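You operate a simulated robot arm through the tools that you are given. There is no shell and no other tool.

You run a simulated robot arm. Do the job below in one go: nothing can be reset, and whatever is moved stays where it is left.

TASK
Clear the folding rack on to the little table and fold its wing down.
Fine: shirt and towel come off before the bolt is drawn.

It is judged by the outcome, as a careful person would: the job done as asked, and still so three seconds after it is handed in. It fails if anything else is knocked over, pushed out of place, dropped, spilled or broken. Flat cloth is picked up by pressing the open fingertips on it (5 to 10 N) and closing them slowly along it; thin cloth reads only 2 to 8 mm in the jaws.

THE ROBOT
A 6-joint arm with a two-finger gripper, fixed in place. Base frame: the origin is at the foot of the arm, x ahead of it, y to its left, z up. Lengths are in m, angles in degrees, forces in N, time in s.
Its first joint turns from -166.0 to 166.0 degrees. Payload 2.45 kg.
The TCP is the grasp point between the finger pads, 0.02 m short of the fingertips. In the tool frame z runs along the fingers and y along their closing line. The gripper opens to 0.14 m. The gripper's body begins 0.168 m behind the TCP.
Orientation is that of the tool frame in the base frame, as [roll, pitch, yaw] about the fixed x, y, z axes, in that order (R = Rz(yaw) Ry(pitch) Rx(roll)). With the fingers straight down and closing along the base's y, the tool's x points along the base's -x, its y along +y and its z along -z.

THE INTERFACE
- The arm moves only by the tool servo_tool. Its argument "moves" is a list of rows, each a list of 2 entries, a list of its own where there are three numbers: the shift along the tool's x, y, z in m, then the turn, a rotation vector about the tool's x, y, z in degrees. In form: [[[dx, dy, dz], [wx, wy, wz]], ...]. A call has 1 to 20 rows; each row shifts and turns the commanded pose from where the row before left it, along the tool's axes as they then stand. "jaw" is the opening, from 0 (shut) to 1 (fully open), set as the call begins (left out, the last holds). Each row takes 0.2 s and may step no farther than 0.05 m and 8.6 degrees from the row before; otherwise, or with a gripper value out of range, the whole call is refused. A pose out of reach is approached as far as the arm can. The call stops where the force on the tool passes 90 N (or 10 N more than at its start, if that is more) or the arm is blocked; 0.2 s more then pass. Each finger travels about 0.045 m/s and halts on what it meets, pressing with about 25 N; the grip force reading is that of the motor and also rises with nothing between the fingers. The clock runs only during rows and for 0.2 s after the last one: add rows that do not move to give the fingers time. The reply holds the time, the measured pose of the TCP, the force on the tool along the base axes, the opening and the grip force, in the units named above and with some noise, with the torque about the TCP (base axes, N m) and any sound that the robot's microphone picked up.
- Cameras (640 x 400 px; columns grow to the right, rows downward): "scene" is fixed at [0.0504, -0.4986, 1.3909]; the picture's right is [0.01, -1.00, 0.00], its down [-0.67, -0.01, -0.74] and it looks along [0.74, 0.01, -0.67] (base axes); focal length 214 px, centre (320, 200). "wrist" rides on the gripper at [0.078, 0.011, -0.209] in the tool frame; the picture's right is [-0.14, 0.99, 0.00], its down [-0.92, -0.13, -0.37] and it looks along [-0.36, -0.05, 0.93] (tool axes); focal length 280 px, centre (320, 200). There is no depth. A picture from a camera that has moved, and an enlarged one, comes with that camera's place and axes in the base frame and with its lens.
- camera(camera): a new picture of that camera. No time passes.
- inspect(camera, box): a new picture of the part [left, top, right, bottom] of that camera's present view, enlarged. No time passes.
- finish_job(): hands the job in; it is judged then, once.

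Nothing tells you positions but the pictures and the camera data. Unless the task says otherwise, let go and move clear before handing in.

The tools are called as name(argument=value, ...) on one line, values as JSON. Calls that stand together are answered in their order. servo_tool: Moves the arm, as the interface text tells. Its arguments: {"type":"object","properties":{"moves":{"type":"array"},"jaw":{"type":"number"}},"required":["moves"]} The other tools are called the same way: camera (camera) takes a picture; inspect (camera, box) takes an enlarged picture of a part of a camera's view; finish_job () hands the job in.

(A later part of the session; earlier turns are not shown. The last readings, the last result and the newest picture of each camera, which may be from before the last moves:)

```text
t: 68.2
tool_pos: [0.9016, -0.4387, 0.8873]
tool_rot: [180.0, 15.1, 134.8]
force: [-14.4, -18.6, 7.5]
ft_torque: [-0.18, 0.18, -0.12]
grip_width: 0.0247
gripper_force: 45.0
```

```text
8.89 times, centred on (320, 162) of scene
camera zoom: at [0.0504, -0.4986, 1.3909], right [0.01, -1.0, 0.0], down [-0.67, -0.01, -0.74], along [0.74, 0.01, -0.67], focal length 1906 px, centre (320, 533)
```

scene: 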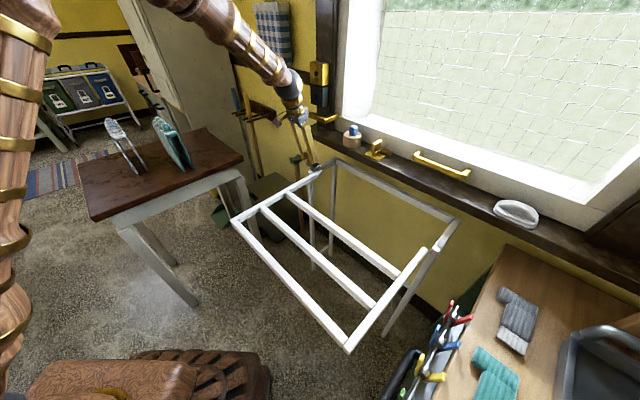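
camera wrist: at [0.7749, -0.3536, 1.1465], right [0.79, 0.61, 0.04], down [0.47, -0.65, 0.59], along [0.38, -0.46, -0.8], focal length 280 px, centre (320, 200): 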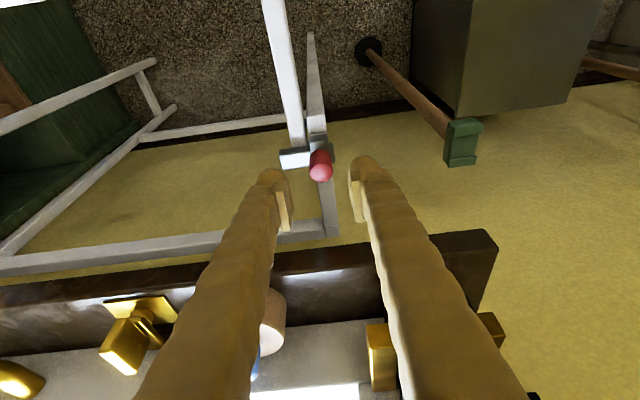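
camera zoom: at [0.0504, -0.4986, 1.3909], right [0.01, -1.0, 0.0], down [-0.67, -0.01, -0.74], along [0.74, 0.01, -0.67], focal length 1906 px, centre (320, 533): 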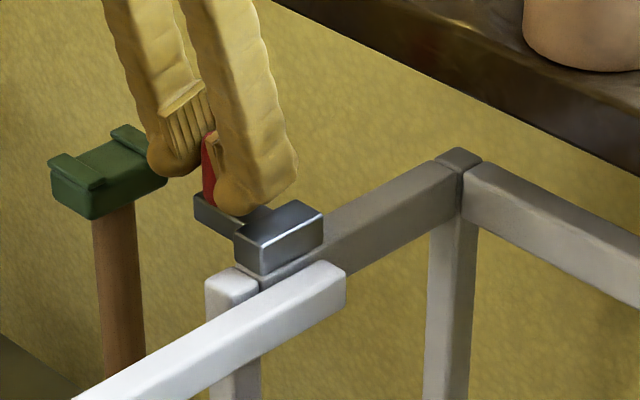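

The bolt is at its end stop, flush in its bracket. I'll ease off the pull by 2 mm, let go and withdraw along the tool axis.

servo_tool(moves=[[[0, -0.002, 0], [0, 0, 0]], [[0, 0, 0], [0, 0, 0]]])

servo_tool(moves=[[[0, 0, 0], [0, 0, 0]], [[0, 0, 0], [0, 0, 0]]], jaw=0.3)

servo_tool(moves=[[[0, 0, -0.01], [0, 0, 0]], [[0, 0, -0.02], [0, 0, 0]], [[0, 0, -0.03], [0, 0, 0]], [[0, 0, -0.04], [0, 0, 0]], [[0, 0, -0.04], [0, 0, 0]], [[0, 0, 0], [0, 0, 0]]])

inspect(camera="scene", box=[270, 120, 370, 195])

camera(camera="wrist")

camera(camera="scene")

```text
t: 68.8
tool_pos: [0.9032, -0.4388, 0.8874]
tool_rot: [-180.0, 15.0, 135.0]
force: [-1.9, -6.2, 5.8]
ft_torque: [-0.07, -0.03, 0.01]
grip_width: 0.0246
gripper_force: 45.4
```

```text
t: 69.4
tool_pos: [0.9015, -0.4383, 0.888]
tool_rot: [-180.0, 15.0, 135.1]
force: [0.3, 0.5, -0.1]
ft_torque: [0.0, 0.0, 0.01]
grip_width: 0.0421
gripper_force: 0.1
```

```text
t: 70.8
tool_pos: [0.8745, -0.4132, 1.0254]
tool_rot: [-179.9, 15.0, 134.9]
force: [-0.3, -0.1, 0.3]
ft_torque: [-0.01, -0.02, 0.0]
grip_width: 0.0418
gripper_force: 0.1
```

```text
5.33 times, centred on (320, 158) of scene
camera zoom: at [0.0504, -0.4986, 1.3909], right [0.01, -1.0, 0.0], down [-0.67, -0.01, -0.74], along [0.74, 0.01, -0.67], focal length 1144 px, centre (320, 427)
```

zoom: 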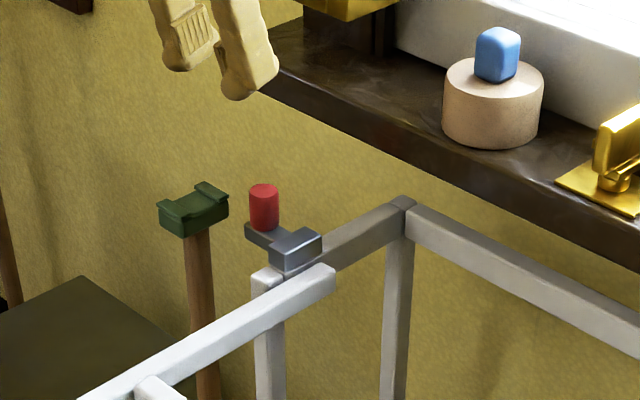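

```text
taken
camera wrist: at [0.7917, -0.3137, 1.2063], right [0.79, 0.61, 0.04], down [0.47, -0.65, 0.59], along [0.38, -0.46, -0.8], focal length 280 px, centre (320, 200)
```

wrist: 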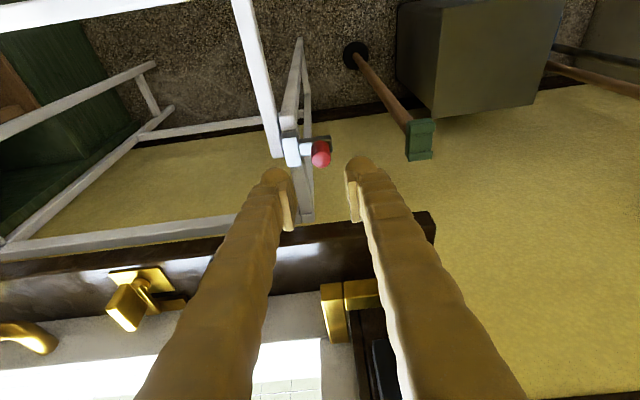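

```text
taken
```

scene: 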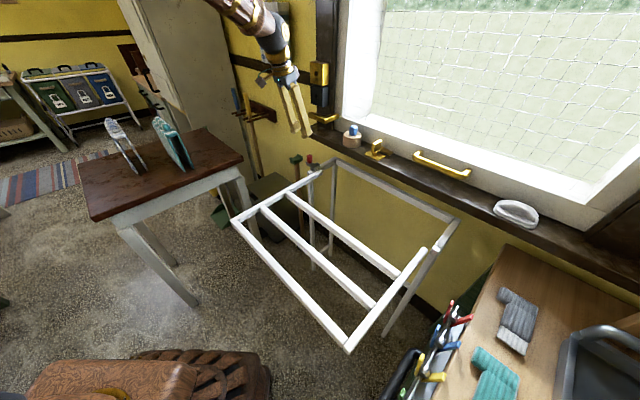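

The bolt stays drawn and the wing is still up, held by its hinge friction, so it must be pushed down. I'll lift away, bring the tool upright, close the jaws, and go over the middle rail at its centre.

servo_tool(moves=[[[0, 0, -0.04], [0, 0, 0]], [[0, 0, -0.04], [0, 0, 0]], [[0.03, 0, 0], [0, 5, 0]], [[0.03, -0.01, 0], [0, 5, 0]], [[0.03, -0.02, 0], [0, 5, 0]], [[0.03, -0.038, 0], [0, 0, 0]], [[0.03, -0.038, 0], [0, 0, 0]], [[0.03, -0.038, 0], [0, 0, 0]], [[0.03, -0.038, 0], [0, 0, 0]], [[0.02, -0.038, 0], [0, 0, 0]], [[0.01, -0.038, 0], [0, 0, 0]], [[0, -0.038, 0], [0, 0, 0]], [[0, -0.03, 0], [0, 0, 0]], [[0, 0, 0], [0, 0, 0]]], jaw=0.0)

camera(camera="wrist")

camera(camera="scene")

```text
t: 73.8
tool_pos: [0.4619, -0.4599, 1.0854]
tool_rot: [180.0, 0.0, 135.0]
force: [-0.5, 0.5, 0.3]
ft_torque: [0.05, -0.01, 0.02]
grip_width: 0.0
gripper_force: 24.9
```

```text
taken
camera wrist: at [0.4135, -0.3972, 1.2936], right [0.8, 0.6, 0.0], down [0.56, -0.74, 0.37], along [0.22, -0.29, -0.93], focal length 280 px, centre (320, 200)
```

wrist: 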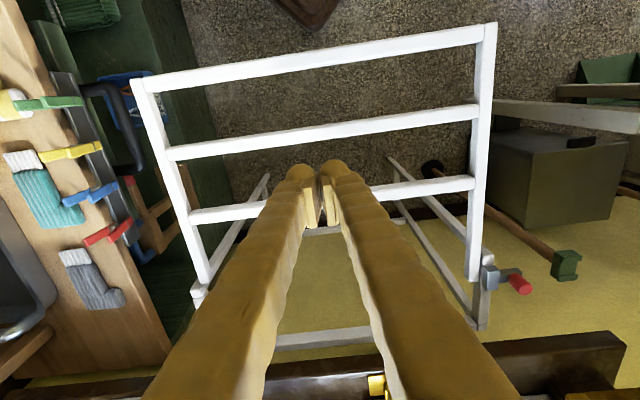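

```text
taken
```

scene: 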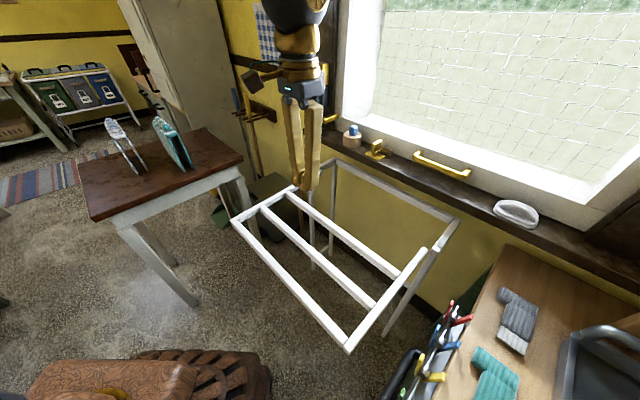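

I have a clear view of the whole wing: rails at r ≈ 0.53, 0.634 and 0.75, hinge near r ≈ 0.92. I'll lower the closed fingertips onto the middle rail.

servo_tool(moves=[[[0.009, 0, 0.035], [0, 0, 0]], [[0.009, 0, 0.04], [0, 0, 0]], [[0, 0, 0.04], [0, 0, 0]], [[0, 0, 0.04], [0, 0, 0]], [[0, 0, 0.03], [0, 0, 0]], [[0, 0, 0.018], [0, 0, 0]], [[0, 0, 0], [0, 0, 0]]])

inspect(camera="wrist", box=[200, 60, 440, 240])

inspect(camera="scene", box=[240, 170, 400, 300])

```text
t: 75.4
tool_pos: [0.4485, -0.4488, 0.88]
tool_rot: [-180.0, 0.0, 135.1]
force: [0.4, -0.6, -0.1]
ft_torque: [0.02, 0.01, -0.02]
grip_width: 0.0
gripper_force: 25.2
```

```text
2.22 times, centred on (320, 150) of wrist
camera zoom: at [0.4013, -0.3852, 1.0898], right [0.8, 0.6, 0.0], down [0.56, -0.74, 0.37], along [0.22, -0.29, -0.93], focal length 623 px, centre (320, 311)
```

zoom: 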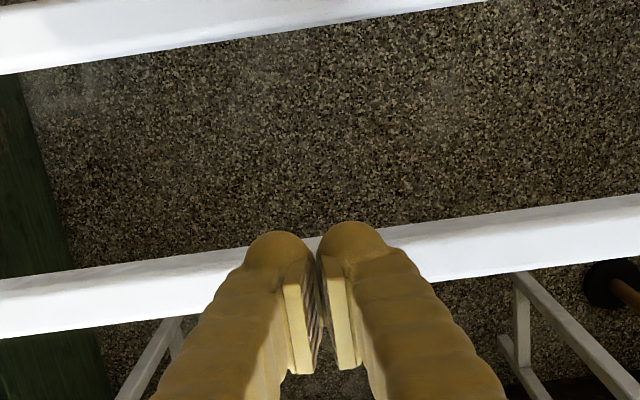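

```text
3.08 times, centred on (320, 235) of scene
camera zoom: at [0.0504, -0.4986, 1.3909], right [0.01, -1.0, 0.0], down [-0.67, -0.01, -0.74], along [0.74, 0.01, -0.67], focal length 660 px, centre (320, 92)
```

zoom: 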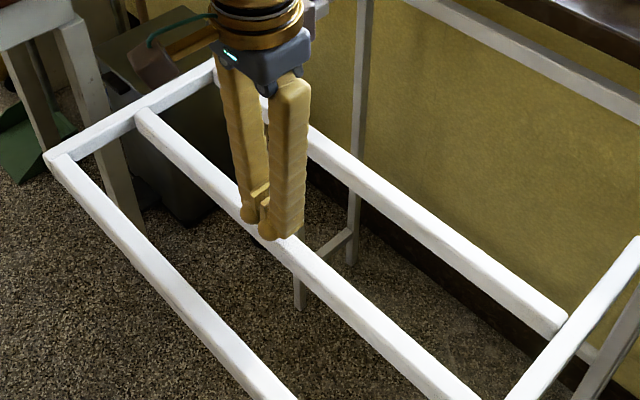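

servo_tool(moves=[[[0, 0, 0.008], [0, 0, 0]], [[0, 0, 0.005], [0, 0, 0]], [[0, 0, 0.004], [0, 0, 0]], [[0, 0, 0], [0, 0, 0]]])

servo_tool(moves=[[[0, 0, 0.004], [0, 0, 0]], [[0, 0, 0], [0, 0, 0]]])

servo_tool(moves=[[[0, 0, 0.004], [0, 0, 0]], [[0, 0, 0], [0, 0, 0]]])

```text
t: 76.4
tool_pos: [0.4492, -0.4487, 0.8644]
tool_rot: [-180.0, 0.0, 135.0]
force: [-0.1, 0.2, 0.6]
ft_torque: [-0.03, -0.01, 0.02]
grip_width: 0.0
gripper_force: 24.8
```

```text
t: 77.0
tool_pos: [0.4484, -0.4481, 0.861]
tool_rot: [179.9, 0.1, 135.0]
force: [-0.1, -0.1, 0.0]
ft_torque: [0.02, -0.02, -0.01]
grip_width: 0.0
gripper_force: 25.0
```

```text
t: 77.6
tool_pos: [0.4504, -0.4485, 0.8569]
tool_rot: [180.0, 0.0, 135.1]
force: [-0.1, 0.4, 0.6]
ft_torque: [-0.01, 0.0, 0.0]
grip_width: 0.0
gripper_force: 25.0
```

servo_tool(moves=[[[0, 0, 0.004], [0, 0, 0]], [[0, 0, 0], [0, 0, 0]]])

servo_tool(moves=[[[0, 0, 0.004], [0, 0, 0]], [[0, 0, 0], [0, 0, 0]]])

inspect(camera="scene", box=[270, 190, 350, 260])

```text
t: 78.2
tool_pos: [0.4495, -0.4482, 0.853]
tool_rot: [180.0, 0.0, 135.0]
force: [0.4, -0.1, 2.3]
ft_torque: [-0.03, -0.03, -0.01]
grip_width: 0.0062
gripper_force: 29.5
```

```text
t: 78.8
tool_pos: [0.4504, -0.4481, 0.8489]
tool_rot: [180.0, 0.0, 135.0]
force: [-1.5, -0.7, 2.6]
ft_torque: [-0.02, -0.02, 0.0]
grip_width: 0.006
gripper_force: 29.5
```

```text
5.71 times, centred on (310, 225) of scene
camera zoom: at [0.0504, -0.4986, 1.3909], right [0.01, -1.0, 0.0], down [-0.67, -0.01, -0.74], along [0.74, 0.01, -0.67], focal length 1226 px, centre (377, 57)
```

zoom: 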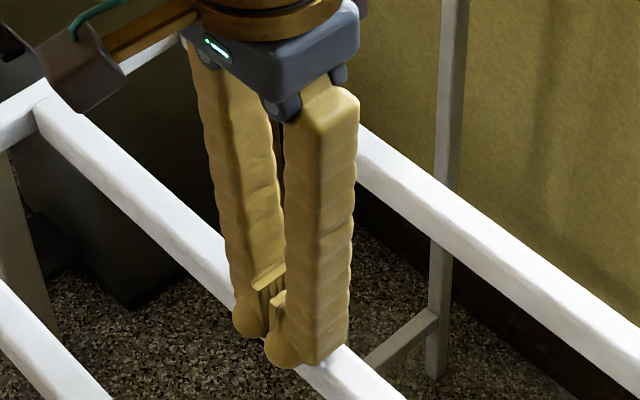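

The rail gives way under only 2–3 N, so the wing is free and lightly held. I'll now follow the arc around the hinge, tilting the tool with the wing, a little at a time.

servo_tool(moves=[[[0.001, 0, 0.0125], [0, -2.5, 0]], [[0.001, 0, 0.0125], [0, -2.5, 0]], [[0.0005, 0, 0.0125], [0, -2.5, 0]], [[0.0005, 0, 0.0125], [0, -2.5, 0]], [[0, 0, 0], [0, 0, 0]]])

camera(camera="scene")

camera(camera="wrist")

```text
t: 80.0
tool_pos: [0.4491, -0.447, 0.7999]
tool_rot: [179.9, 10.0, 135.0]
force: [0.2, 0.4, -0.3]
ft_torque: [-0.01, 0.02, 0.01]
grip_width: 0.0
gripper_force: 29.5
```

```text
taken
```

scene: 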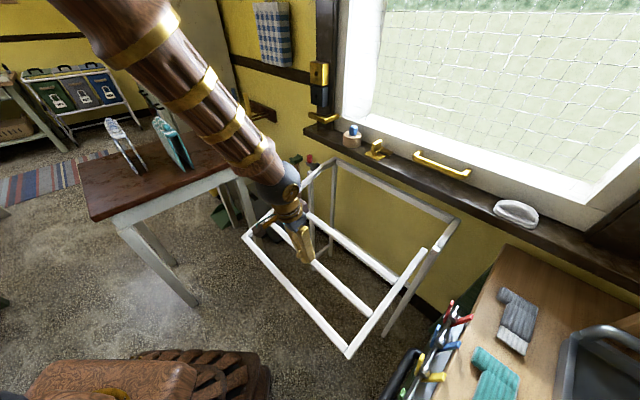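

```text
taken
camera wrist: at [0.3769, -0.3593, 0.9909], right [0.8, 0.6, 0.02], down [0.51, -0.69, 0.52], along [0.33, -0.4, -0.85], focal length 280 px, centre (320, 200)
```

wrist: 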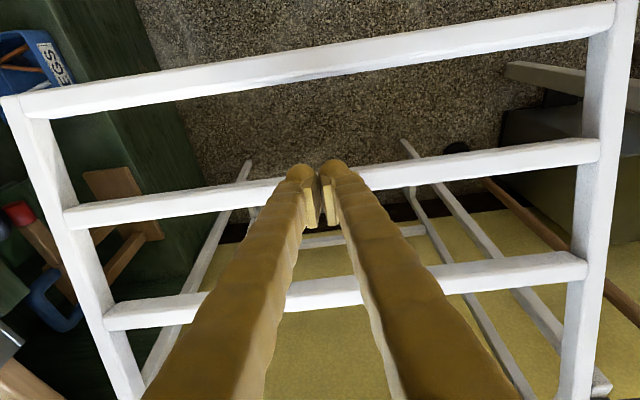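

The wing follows down smoothly. Continuing the arc.

servo_tool(moves=[[[0.0005, 0, 0.0125], [0, -2.5, 0]], [[0.0005, 0, 0.0125], [0, -2.5, 0]], [[0.0005, 0, 0.0125], [0, -2.5, 0]], [[0.0005, 0, 0.0125], [0, -2.5, 0]], [[0.0005, 0, 0.0125], [0, -2.5, 0]], [[0.0005, 0, 0.0125], [0, -2.5, 0]], [[0, 0, 0], [0, 0, 0]]])

camera(camera="scene")

camera(camera="wrist")

```text
t: 81.6
tool_pos: [0.4631, -0.459, 0.7253]
tool_rot: [180.0, 25.0, 135.0]
force: [0.3, 0.1, 0.0]
ft_torque: [-0.02, 0.0, -0.03]
grip_width: 0.0
gripper_force: 29.8
```

```text
taken
```

scene: 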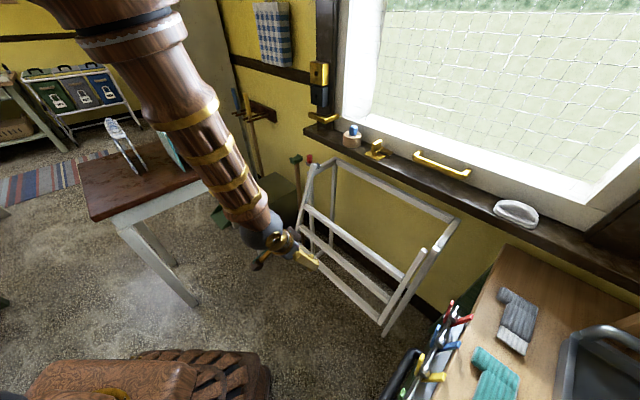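

```text
taken
camera wrist: at [0.3574, -0.3397, 0.8818], right [0.79, 0.61, 0.06], down [0.39, -0.57, 0.72], along [0.48, -0.55, -0.69], focal length 280 px, centre (320, 200)
```

wrist: 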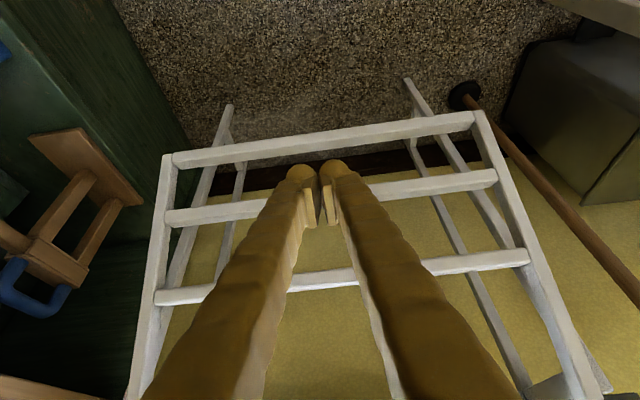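

The wing is now swinging down by itself ahead of the fingers, slowly damped. I'll hold still a moment and watch.

servo_tool(moves=[[[0, 0, 0], [0, 0, 0]], [[0, 0, 0], [0, 0, 0]], [[0, 0, 0], [0, 0, 0]], [[0, 0, 0], [0, 0, 0]], [[0, 0, 0], [0, 0, 0]]])

camera(camera="scene")

camera(camera="wrist")

```text
t: 82.8
tool_pos: [0.4627, -0.4597, 0.7249]
tool_rot: [180.0, 25.1, 135.1]
force: [-0.3, 0.1, 0.6]
ft_torque: [0.03, 0.0, 0.02]
grip_width: 0.0
gripper_force: 28.8
```

```text
taken
```

scene: 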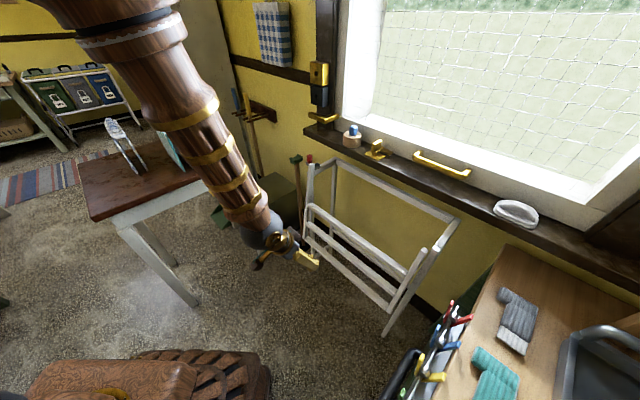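

```text
taken
camera wrist: at [0.3575, -0.3397, 0.8819], right [0.79, 0.61, 0.06], down [0.39, -0.57, 0.72], along [0.48, -0.55, -0.69], focal length 280 px, centre (320, 200)
```

wrist: 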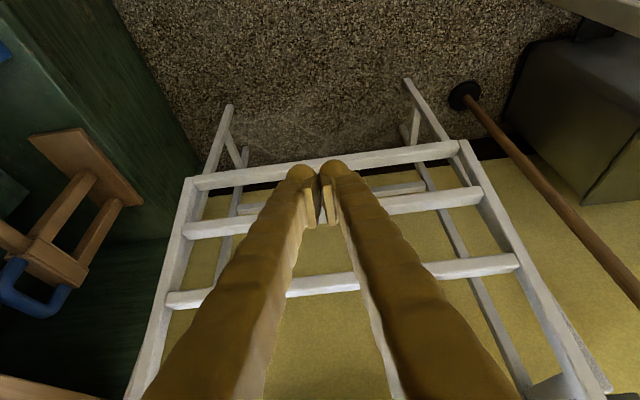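

servo_tool(moves=[[[0, 0, 0], [0, 0, 0]], [[0, 0, 0], [0, 0, 0]], [[0, 0, 0], [0, 0, 0]], [[0, 0, 0], [0, 0, 0]], [[0, 0, 0], [0, 0, 0]], [[0, 0, 0], [0, 0, 0]], [[0, 0, 0], [0, 0, 0]], [[0, 0, 0], [0, 0, 0]], [[0, 0, 0], [0, 0, 0]], [[0, 0, 0], [0, 0, 0]]])

inspect(camera="scene", box=[240, 130, 480, 350])

camera(camera="wrist")

```text
t: 85.0
tool_pos: [0.4631, -0.4604, 0.7255]
tool_rot: [-180.0, 25.0, 134.9]
force: [0.1, -1.0, 0.3]
ft_torque: [0.04, 0.0, 0.01]
grip_width: 0.0
gripper_force: 29.3
```

```text
1.82 times, centred on (360, 240) of scene
camera zoom: at [0.0504, -0.4986, 1.3909], right [0.01, -1.0, 0.0], down [-0.67, -0.01, -0.74], along [0.74, 0.01, -0.67], focal length 390 px, centre (247, 127)
```

zoom: 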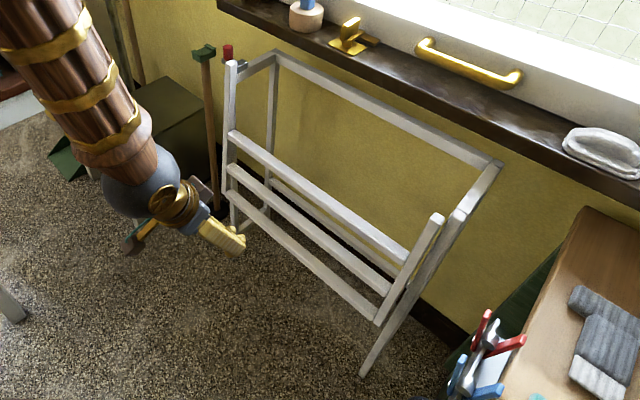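

```text
taken
camera wrist: at [0.3575, -0.3397, 0.8819], right [0.79, 0.61, 0.06], down [0.39, -0.57, 0.72], along [0.48, -0.55, -0.69], focal length 280 px, centre (320, 200)
```

wrist: 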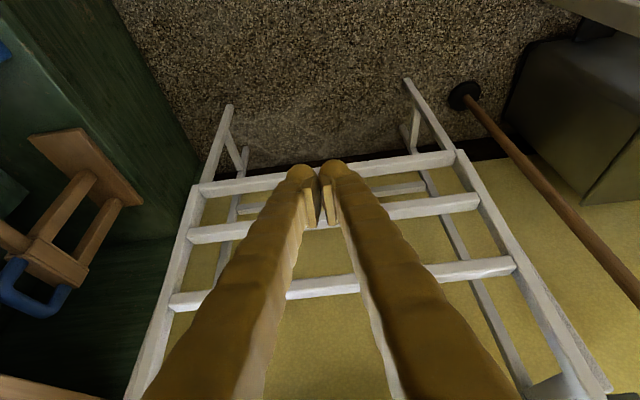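

The wing hangs at roughly 80° and is still creeping down. I'll back the arm off upwards and check the wing again after a few seconds.

servo_tool(moves=[[[0, 0, -0.03], [0, 0, 0]], [[0, 0, -0.04], [0, 0, 0]], [[0, 0, -0.04], [0, 0, 0]], [[0, 0, -0.04], [0, 0, 0]], [[0, 0, -0.04], [0, 5, 0]], [[0, 0, -0.04], [0, 5, 0]], [[0, 0, -0.04], [0, 5, 0]], [[0, 0, -0.04], [0, 5, 0]], [[0, 0, -0.04], [0, 5, 0]], [[0, 0, 0], [0, 0, 0]], [[0, 0, 0], [0, 0, 0]]])

camera(camera="scene")

camera(camera="wrist")

```text
t: 87.4
tool_pos: [0.3828, -0.3787, 1.0543]
tool_rot: [-180.0, 0.0, 135.0]
force: [0.3, -0.3, 0.0]
ft_torque: [0.02, 0.0, -0.02]
grip_width: 0.0
gripper_force: 29.2
out of reach, approached as far as the arm can: row 4
```

```text
taken
```

scene: 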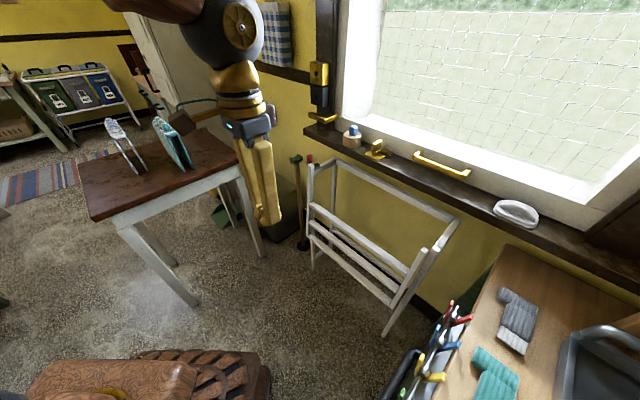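

```text
taken
camera wrist: at [0.3334, -0.3162, 1.2625], right [0.8, 0.6, 0.0], down [0.56, -0.74, 0.37], along [0.22, -0.29, -0.93], focal length 280 px, centre (320, 200)
```

wrist: 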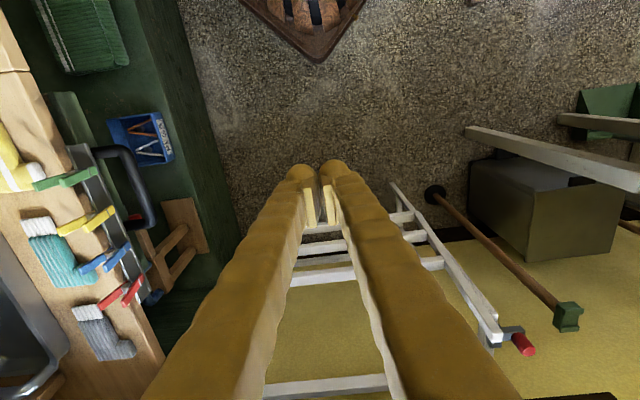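

servo_tool(moves=[[[0, 0, -0.04], [0, 0, 0]], [[0, 0, -0.04], [0, 0, 0]], [[-0.03, 0, -0.03], [0, 0, 0]], [[-0.03, 0, -0.03], [0, 0, 0]], [[-0.03, 0, -0.03], [0, 0, 0]], [[-0.03, 0, -0.02], [0, 0, 0]], [[0, 0, 0], [0, 0, 0]], [[0, 0, 0], [0, 0, 0]], [[0, 0, 0], [0, 0, 0]], [[0, 0, 0], [0, 0, 0]], [[0, 0, 0], [0, 0, 0]], [[0, 0, 0], [0, 0, 0]]], jaw=0.3)

camera(camera="scene")

inspect(camera="scene", box=[280, 140, 480, 350])

camera(camera="wrist")

```text
t: 90.0
tool_pos: [0.467, -0.4643, 1.2445]
tool_rot: [180.0, 0.1, 135.1]
force: [0.8, -0.9, -1.0]
ft_torque: [-0.02, 0.01, -0.01]
grip_width: 0.0417
gripper_force: 0.0
```

```text
taken
```

scene: 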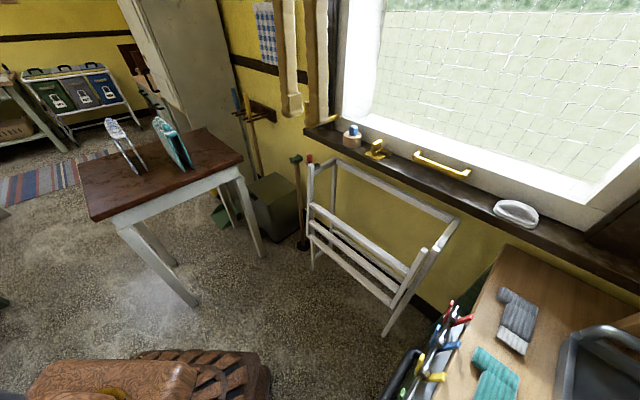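

```text
1.90 times, centred on (380, 245) of scene
camera zoom: at [0.0504, -0.4986, 1.3909], right [0.01, -1.0, 0.0], down [-0.67, -0.01, -0.74], along [0.74, 0.01, -0.67], focal length 408 px, centre (206, 114)
```

zoom: 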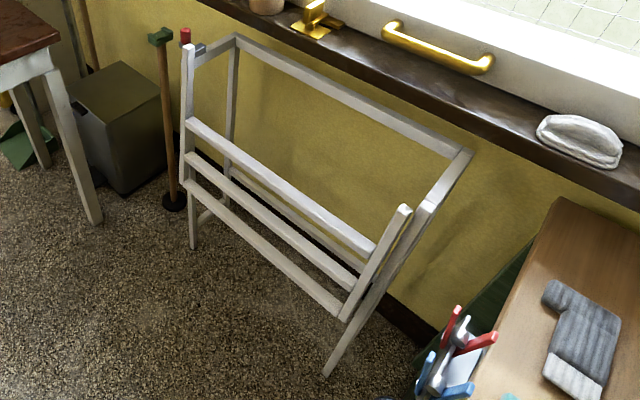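

```text
taken
camera wrist: at [0.4189, -0.4012, 1.4524], right [0.8, 0.6, 0.0], down [0.56, -0.74, 0.37], along [0.22, -0.29, -0.93], focal length 280 px, centre (320, 200)
```

wrist: 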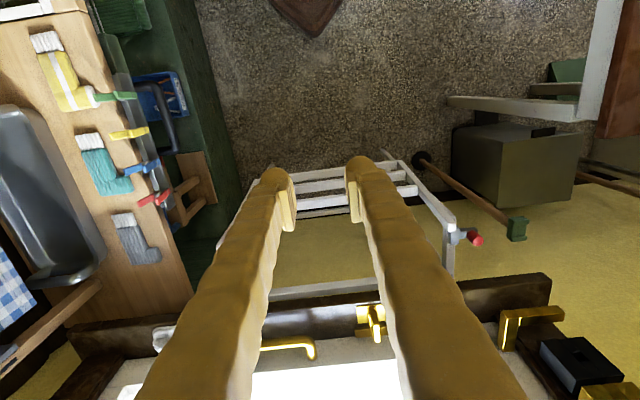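

The wing hangs down, but I estimate about 82°, not quite plumb. I'll zoom to see whether it has come to rest.

inspect(camera="scene", box=[290, 150, 350, 280])

inspect(camera="scene", box=[370, 220, 470, 340])

servo_tool(moves=[[[0, 0, 0], [0, 0, 0]], [[0, 0, 0], [0, 0, 0]], [[0, 0, 0], [0, 0, 0]], [[0, 0, 0], [0, 0, 0]], [[0, 0, 0], [0, 0, 0]], [[0, 0, 0], [0, 0, 0]], [[0, 0, 0], [0, 0, 0]], [[0, 0, 0], [0, 0, 0]], [[0, 0, 0], [0, 0, 0]], [[0, 0, 0], [0, 0, 0]]])

inspect(camera="scene", box=[290, 150, 350, 280])

inspect(camera="scene", box=[370, 220, 470, 340])

```text
3.08 times, centred on (320, 215) of scene
camera zoom: at [0.0504, -0.4986, 1.3909], right [0.01, -1.0, 0.0], down [-0.67, -0.01, -0.74], along [0.74, 0.01, -0.67], focal length 660 px, centre (320, 154)
```

zoom: 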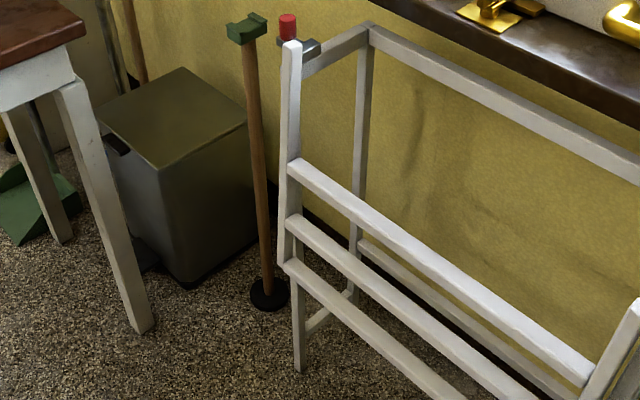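

```text
3.33 times, centred on (420, 280) of scene
camera zoom: at [0.0504, -0.4986, 1.3909], right [0.01, -1.0, 0.0], down [-0.67, -0.01, -0.74], along [0.74, 0.01, -0.67], focal length 715 px, centre (-13, -67)
```

zoom: 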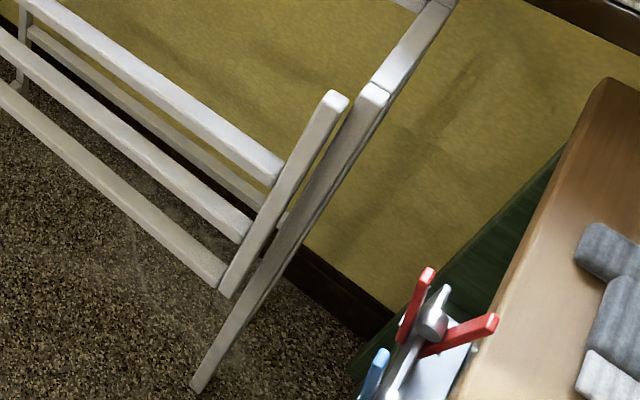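

```text
t: 92.2
tool_pos: [0.4662, -0.4646, 1.2432]
tool_rot: [-180.0, 0.0, 134.9]
force: [0.5, -1.1, -0.3]
ft_torque: [-0.02, 0.01, 0.0]
grip_width: 0.0419
gripper_force: 0.2
```

```text
3.08 times, centred on (320, 215) of scene
camera zoom: at [0.0504, -0.4986, 1.3909], right [0.01, -1.0, 0.0], down [-0.67, -0.01, -0.74], along [0.74, 0.01, -0.67], focal length 660 px, centre (320, 154)
```

zoom: 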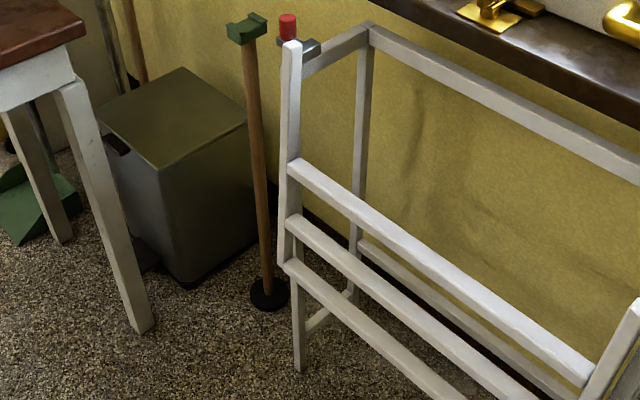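

```text
3.33 times, centred on (420, 280) of scene
camera zoom: at [0.0504, -0.4986, 1.3909], right [0.01, -1.0, 0.0], down [-0.67, -0.01, -0.74], along [0.74, 0.01, -0.67], focal length 715 px, centre (-13, -67)
```

zoom: 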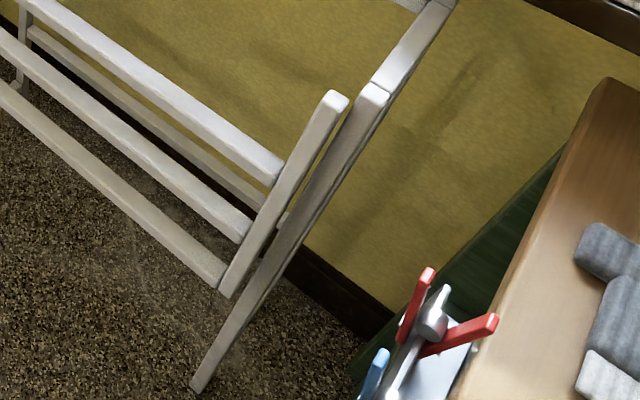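

It is at rest. I'll zoom further on the left side rail to judge its angle against the upright post.

inspect(camera="scene", box=[300, 155, 330, 245])

inspect(camera="scene", box=[425, 235, 455, 275])

inspect(camera="wrist", box=[230, 140, 490, 300])

```text
4.44 times, centred on (315, 200) of scene
camera zoom: at [0.0504, -0.4986, 1.3909], right [0.01, -1.0, 0.0], down [-0.67, -0.01, -0.74], along [0.74, 0.01, -0.67], focal length 953 px, centre (342, 200)
```

zoom: 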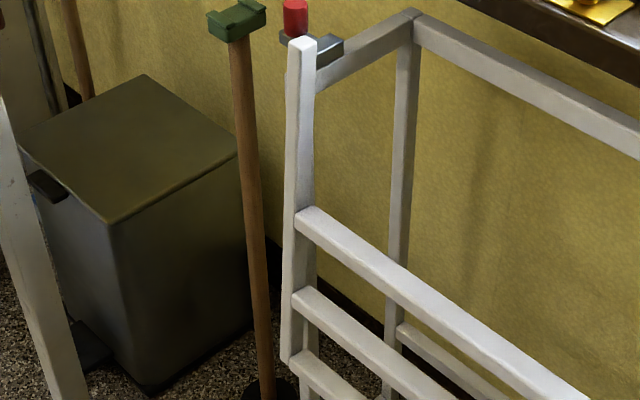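

```text
10.00 times, centred on (440, 255) of scene
camera zoom: at [0.0504, -0.4986, 1.3909], right [0.01, -1.0, 0.0], down [-0.67, -0.01, -0.74], along [0.74, 0.01, -0.67], focal length 2145 px, centre (-880, -350)
```

zoom: 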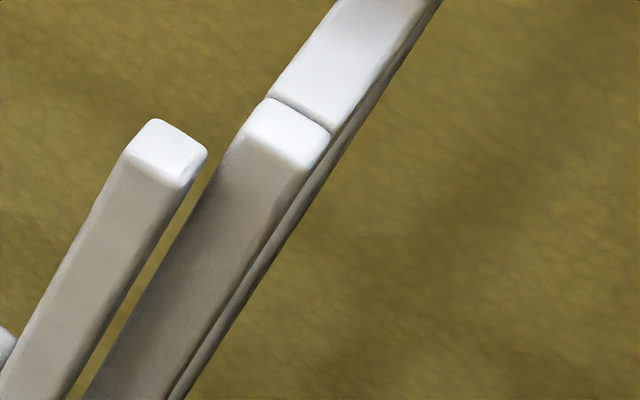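

```text
2.46 times, centred on (360, 220) of wrist
camera zoom: at [0.4189, -0.4012, 1.4524], right [0.8, 0.6, 0.0], down [0.56, -0.74, 0.37], along [0.22, -0.29, -0.93], focal length 690 px, centre (222, 151)
```

zoom: 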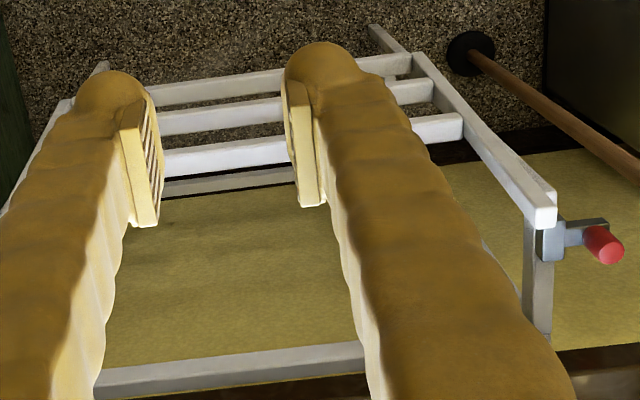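

The wing rests at roughly 85°, which may be its stop or just hinge drag. I'll give its inner rail a very light nudge toward the wall to be sure: first come down in front of it with closed, tilted fingers.

servo_tool(moves=[[[-0.009, 0, 0.04], [0, 0, 0]], [[-0.009, 0, 0.04], [0, 0, 0]], [[-0.009, 0, 0.04], [0, 0, 0]], [[-0.009, 0, 0.04], [0, 0, 0]], [[-0.009, 0, 0.04], [0, 0, 0]], [[-0.009, 0, 0.04], [0, 0, 0]], [[-0.009, 0, 0.04], [0, 0, 0]], [[-0.009, 0, 0.04], [0, 0, 0]], [[-0.009, 0, 0.04], [0, 0, 0]], [[-0.009, 0, 0.04], [0, 0, 0]], [[0, 0, 0], [0, -7.5, 0]], [[0, 0, 0], [0, -7.5, 0]], [[0, 0, 0], [0, -7.5, 0]], [[0, 0, 0], [0, -7.5, 0]], [[0, 0, 0], [0, -7.5, 0]], [[0, 0, 0], [0, -7.5, 0]], [[0, 0, 0], [0, 0, 0]]], jaw=0.0)

camera(camera="wrist")

camera(camera="scene")

```text
t: 95.8
tool_pos: [0.5276, -0.5297, 0.844]
tool_rot: [-180.0, 45.0, 135.1]
force: [-0.2, -0.2, 0.1]
ft_torque: [-0.02, -0.01, -0.01]
grip_width: 0.0002
gripper_force: 25.2
out of reach, approached as far as the arm can: row 14
```

```text
taken
camera wrist: at [0.3907, -0.3788, 0.9358], right [0.77, 0.63, 0.1], down [0.19, -0.37, 0.91], along [0.61, -0.68, -0.4], focal length 280 px, centre (320, 200)
```

wrist: 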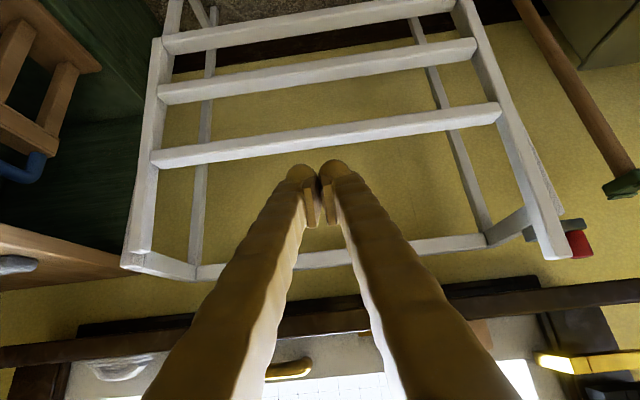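

```text
taken
```

scene: 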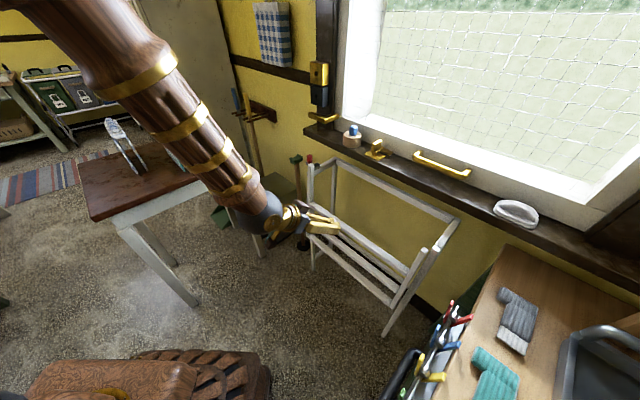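

The wing measures about 85° from this view as well. I'll come down in front of the inner rail and then nudge it in millimetres.

servo_tool(moves=[[[0.0144, 0, 0.0376], [0, 0, 0]], [[0.0144, 0, 0.0376], [0, 0, 0]], [[0.0144, 0, 0.0376], [0, 0, 0]], [[0.0144, 0, 0.0376], [0, 0, 0]], [[0.0144, 0, 0.0376], [0, 0, 0]], [[0, 0, 0], [0, 0, 0]]])

camera(camera="wrist")

inspect(camera="scene", box=[240, 140, 440, 320])

```text
t: 97.2
tool_pos: [0.5862, -0.5886, 0.659]
tool_rot: [-180.0, 45.0, 135.0]
force: [-0.6, 0.5, -1.1]
ft_torque: [0.0, 0.01, -0.01]
grip_width: 0.0
gripper_force: 24.8
```

```text
taken
camera wrist: at [0.4496, -0.4374, 0.7515], right [0.77, 0.63, 0.1], down [0.19, -0.37, 0.91], along [0.61, -0.68, -0.4], focal length 280 px, centre (320, 200)
```

wrist: 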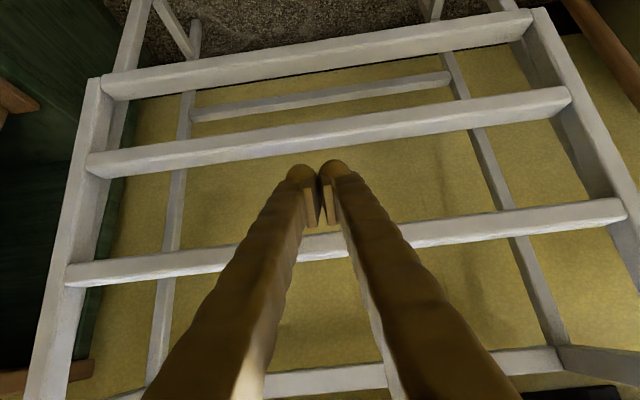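

```text
2.22 times, centred on (340, 230) of scene
camera zoom: at [0.0504, -0.4986, 1.3909], right [0.01, -1.0, 0.0], down [-0.67, -0.01, -0.74], along [0.74, 0.01, -0.67], focal length 477 px, centre (276, 133)
```

zoom: 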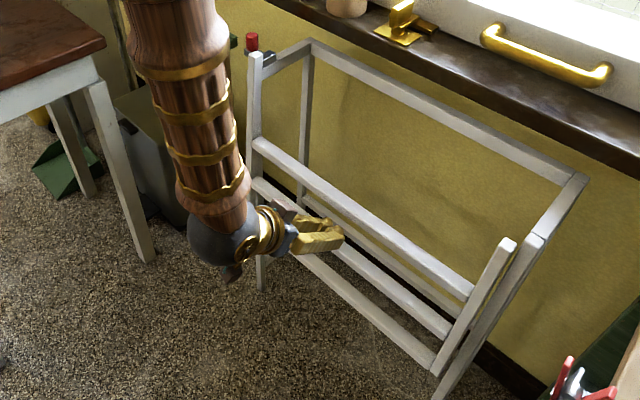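

The inner rail sits at z ≈ 0.677, so I'll raise the fingertips by 2 cm and then advance gently toward the wall.

servo_tool(moves=[[[-0.014, 0, -0.014], [0, 0, 0]], [[-0.007, 0, 0.007], [0, 0, 0]], [[-0.007, 0, 0.007], [0, 0, 0]], [[0, 0, 0], [0, 0, 0]]])

servo_tool(moves=[[[-0.0035, 0, 0.0035], [0, 0, 0]], [[-0.0035, 0, 0.0035], [0, 0, 0]], [[0, 0, 0], [0, 0, 0]]])

camera(camera="wrist")

inspect(camera="scene", box=[240, 140, 440, 320])

```text
t: 98.2
tool_pos: [0.5988, -0.602, 0.6796]
tool_rot: [-179.9, 45.1, 135.0]
force: [0.3, -0.5, -0.3]
ft_torque: [-0.02, -0.03, -0.01]
grip_width: 0.0002
gripper_force: 29.1
```

```text
t: 99.0
tool_pos: [0.6046, -0.6097, 0.6793]
tool_rot: [-180.0, 45.0, 135.0]
force: [1.1, -0.4, 1.1]
ft_torque: [0.04, 0.03, -0.02]
grip_width: 0.0001
gripper_force: 29.4
```

```text
taken
camera wrist: at [0.4697, -0.4578, 0.7719], right [0.77, 0.63, 0.1], down [0.19, -0.37, 0.91], along [0.61, -0.68, -0.4], focal length 280 px, centre (320, 200)
```

wrist: 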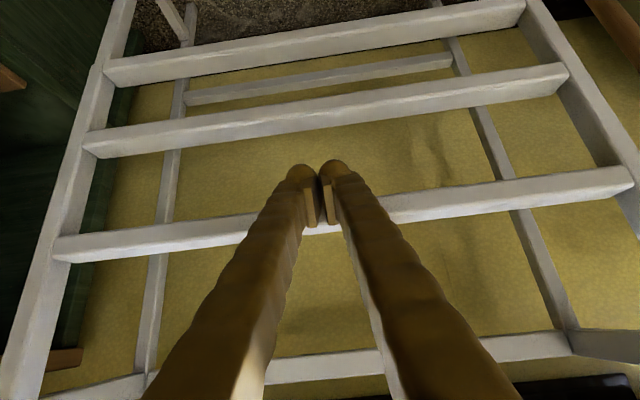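

```text
2.22 times, centred on (340, 230) of scene
camera zoom: at [0.0504, -0.4986, 1.3909], right [0.01, -1.0, 0.0], down [-0.67, -0.01, -0.74], along [0.74, 0.01, -0.67], focal length 477 px, centre (276, 133)
```

zoom: 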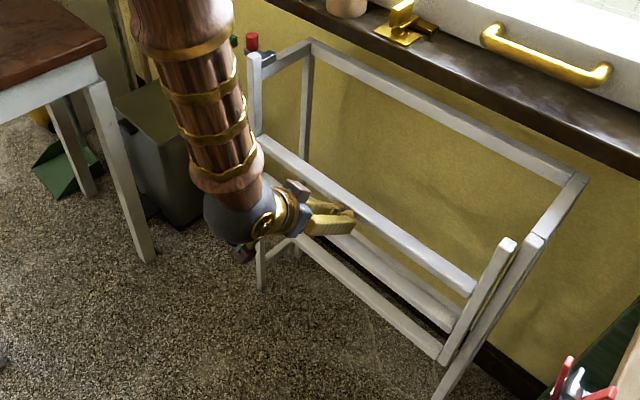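

servo_tool(moves=[[[-0.0028, 0, 0.0028], [0, 0, 0]], [[-0.0028, 0, 0.0028], [0, 0, 0]], [[0, 0, 0], [0, 0, 0]]])

servo_tool(moves=[[[-0.0021, 0, 0.0021], [0, 0, 0]], [[0, 0, 0], [0, 0, 0]]])

servo_tool(moves=[[[-0.0021, 0, 0.0021], [0, 0, 0]], [[0, 0, 0], [0, 0, 0]]])

```text
t: 99.6
tool_pos: [0.6071, -0.6098, 0.6763]
tool_rot: [179.9, 44.4, 134.9]
force: [-4.8, 5.5, 0.7]
ft_torque: [-0.01, -0.03, -0.03]
grip_width: 0.0062
gripper_force: 28.8
stopped in row 3: the force on the tool passed its limit at 102 N (the readings are from after the stop); the commanded pose is now the measured one
```

```text
t: 100.4
tool_pos: [0.6079, -0.6094, 0.6758]
tool_rot: [179.9, 44.1, 134.8]
force: [-8.3, 7.3, 1.7]
ft_torque: [0.02, -0.07, 0.03]
grip_width: 0.0058
gripper_force: 29.2
stopped in row 2: the force on the tool passed its limit at 93 N (the readings are from after the stop); the commanded pose is now the measured one
```

```text
t: 101.2
tool_pos: [0.6086, -0.6112, 0.6747]
tool_rot: [180.0, 43.9, 134.9]
force: [-7.5, 7.6, 2.2]
ft_torque: [-0.01, -0.13, -0.04]
grip_width: 0.006
gripper_force: 29.6
stopped in row 2: the force on the tool passed its limit at 92 N (the readings are from after the stop); the commanded pose is now the measured one
```

That met firm resistance: the wing is at its stop, so it is fully folded. I'll back straight off and check that nothing moved.

servo_tool(moves=[[[0.007, 0, -0.007], [0, 0, 0]], [[0.014, 0, -0.014], [0, 0, 0]], [[0.021, 0, -0.021], [0, 0, 0]], [[0.0, 0, -0.035], [0, 0, 0]], [[0, 0, -0.035], [0, 0, 0]], [[0, 0, -0.035], [0, 0, 0]], [[0, 0, 0], [0, 0, 0]]])

camera(camera="scene")

camera(camera="wrist")

```text
t: 102.8
tool_pos: [0.5148, -0.516, 0.7519]
tool_rot: [179.9, 43.8, 135.0]
force: [0.4, 0.4, 0.3]
ft_torque: [0.01, -0.01, 0.0]
grip_width: 0.0
gripper_force: 29.5
```

```text
taken
```

scene: 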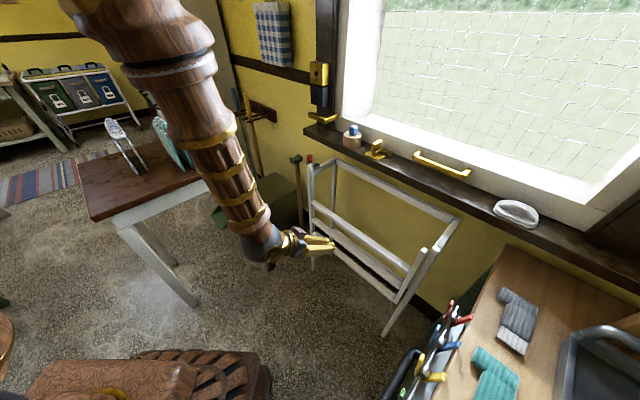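

```text
taken
camera wrist: at [0.379, -0.3659, 0.8472], right [0.77, 0.63, 0.1], down [0.2, -0.38, 0.9], along [0.61, -0.68, -0.42], focal length 280 px, centre (320, 200)
```

wrist: 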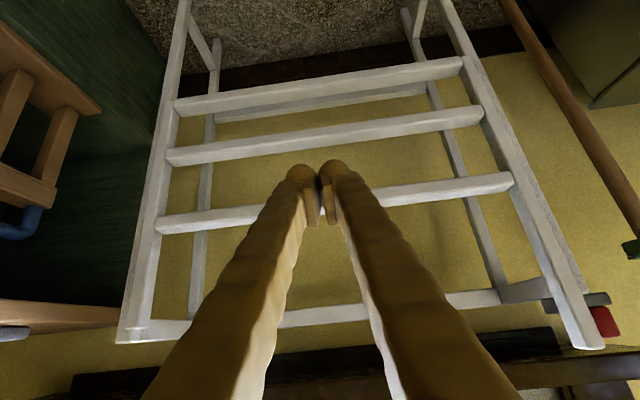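

inspect(camera="scene", box=[370, 220, 470, 340])

inspect(camera="scene", box=[290, 150, 350, 280])

```text
3.33 times, centred on (420, 280) of scene
camera zoom: at [0.0504, -0.4986, 1.3909], right [0.01, -1.0, 0.0], down [-0.67, -0.01, -0.74], along [0.74, 0.01, -0.67], focal length 715 px, centre (-13, -67)
```

zoom: 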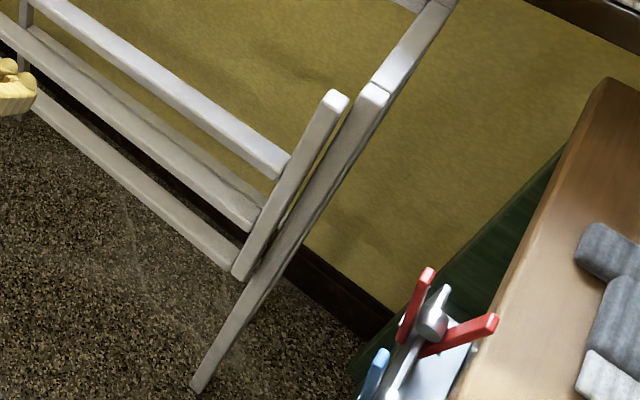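

```text
3.08 times, centred on (320, 215) of scene
camera zoom: at [0.0504, -0.4986, 1.3909], right [0.01, -1.0, 0.0], down [-0.67, -0.01, -0.74], along [0.74, 0.01, -0.67], focal length 660 px, centre (320, 154)
```

zoom: 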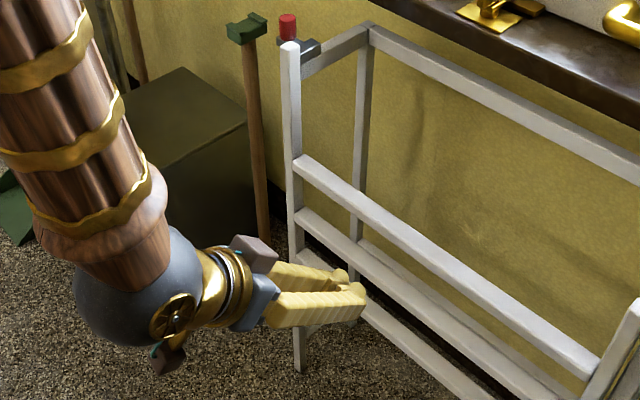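

The frame hasn't shifted, and the nudge brought the wing in line with the uprights against its stop; it stays there. I'll now lift the arm straight up and clear, bringing the tool upright.

servo_tool(moves=[[[-0.0277, 0, -0.0289], [0, 0, 0]], [[-0.0277, 0, -0.0289], [0, 0, 0]], [[-0.0277, 0, -0.0289], [0, 0, 0]], [[-0.0277, 0, -0.0289], [0, 0, 0]], [[-0.0277, 0, -0.0289], [0, 0, 0]], [[-0.0277, 0, -0.0289], [0, 0, 0]], [[-0.0277, 0, -0.0289], [0, 0, 0]], [[-0.0277, 0, -0.0289], [0, 0, 0]], [[-0.0277, 0, -0.0289], [0, 0, 0]], [[-0.0277, 0, -0.0289], [0, 0, 0]], [[0, 0, 0], [0, 7.3, 0]], [[0, 0, 0], [0, 7.3, 0]], [[0, 0, 0], [0, 7.3, 0]], [[0, 0, 0], [0, 7.3, 0]], [[0, 0, 0], [0, 7.3, 0]], [[0, 0, 0], [0, 7.3, 0]], [[0, 0, -0.04], [0, 0, 0]], [[0, 0, -0.04], [0, 0, 0]], [[0, 0, 0], [0, 0, 0]]], jaw=0.3)

camera(camera="scene")

camera(camera="wrist")

inspect(camera="scene", box=[280, 140, 480, 350])

inspect(camera="scene", box=[60, 60, 260, 220])

```text
t: 106.8
tool_pos: [0.4987, -0.5181, 1.1679]
tool_rot: [168.4, 14.3, 134.3]
force: [1.0, -0.1, 0.5]
ft_torque: [-0.02, 0.02, 0.01]
grip_width: 0.042
gripper_force: 0.1
out of reach, approached as far as the arm can: row 8, 10, 11, 13, 14, 15, 16, 17, 18
```

```text
taken
```

scene: 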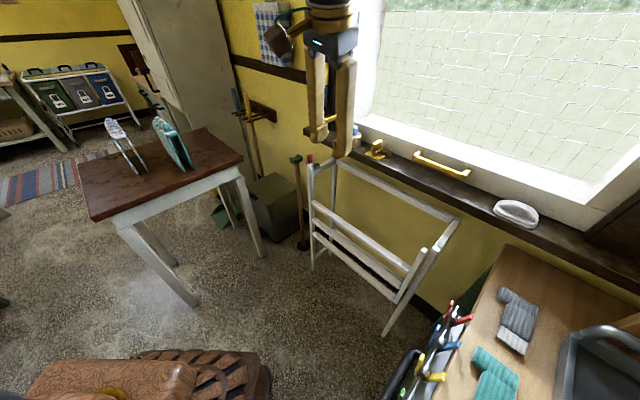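

```text
taken
camera wrist: at [0.3868, -0.448, 1.3481], right [0.75, 0.62, 0.23], down [0.42, -0.72, 0.55], along [0.51, -0.32, -0.8], focal length 280 px, centre (320, 200)
```

wrist: 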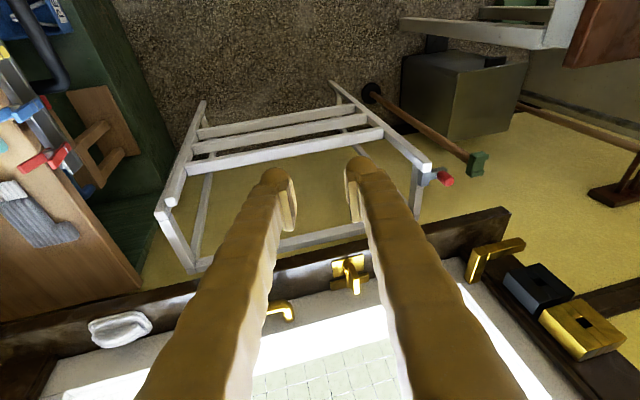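

```text
1.90 times, centred on (380, 245) of scene
camera zoom: at [0.0504, -0.4986, 1.3909], right [0.01, -1.0, 0.0], down [-0.67, -0.01, -0.74], along [0.74, 0.01, -0.67], focal length 408 px, centre (206, 114)
```

zoom: 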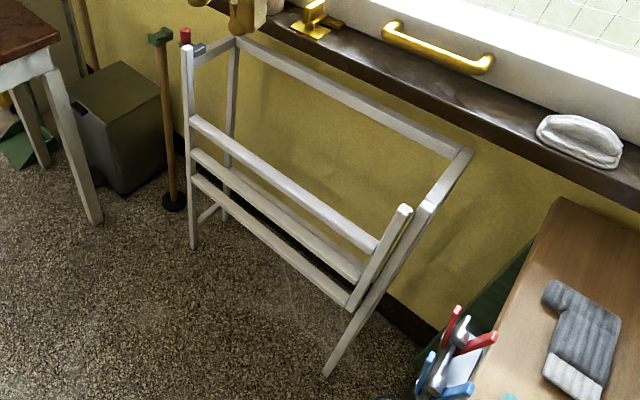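

```text
2.50 times, centred on (160, 140) of scene
camera zoom: at [0.0504, -0.4986, 1.3909], right [0.01, -1.0, 0.0], down [-0.67, -0.01, -0.74], along [0.74, 0.01, -0.67], focal length 536 px, centre (720, 350)
```

zoom: 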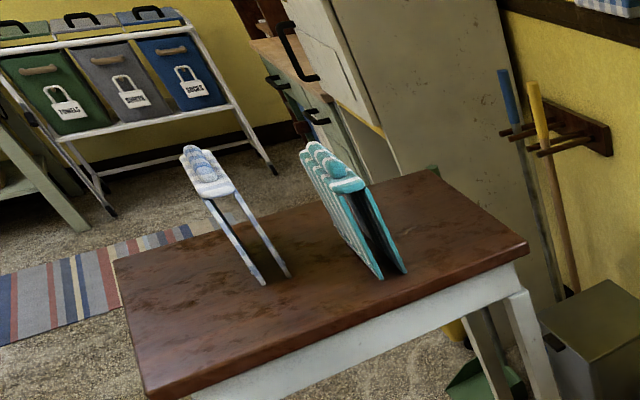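

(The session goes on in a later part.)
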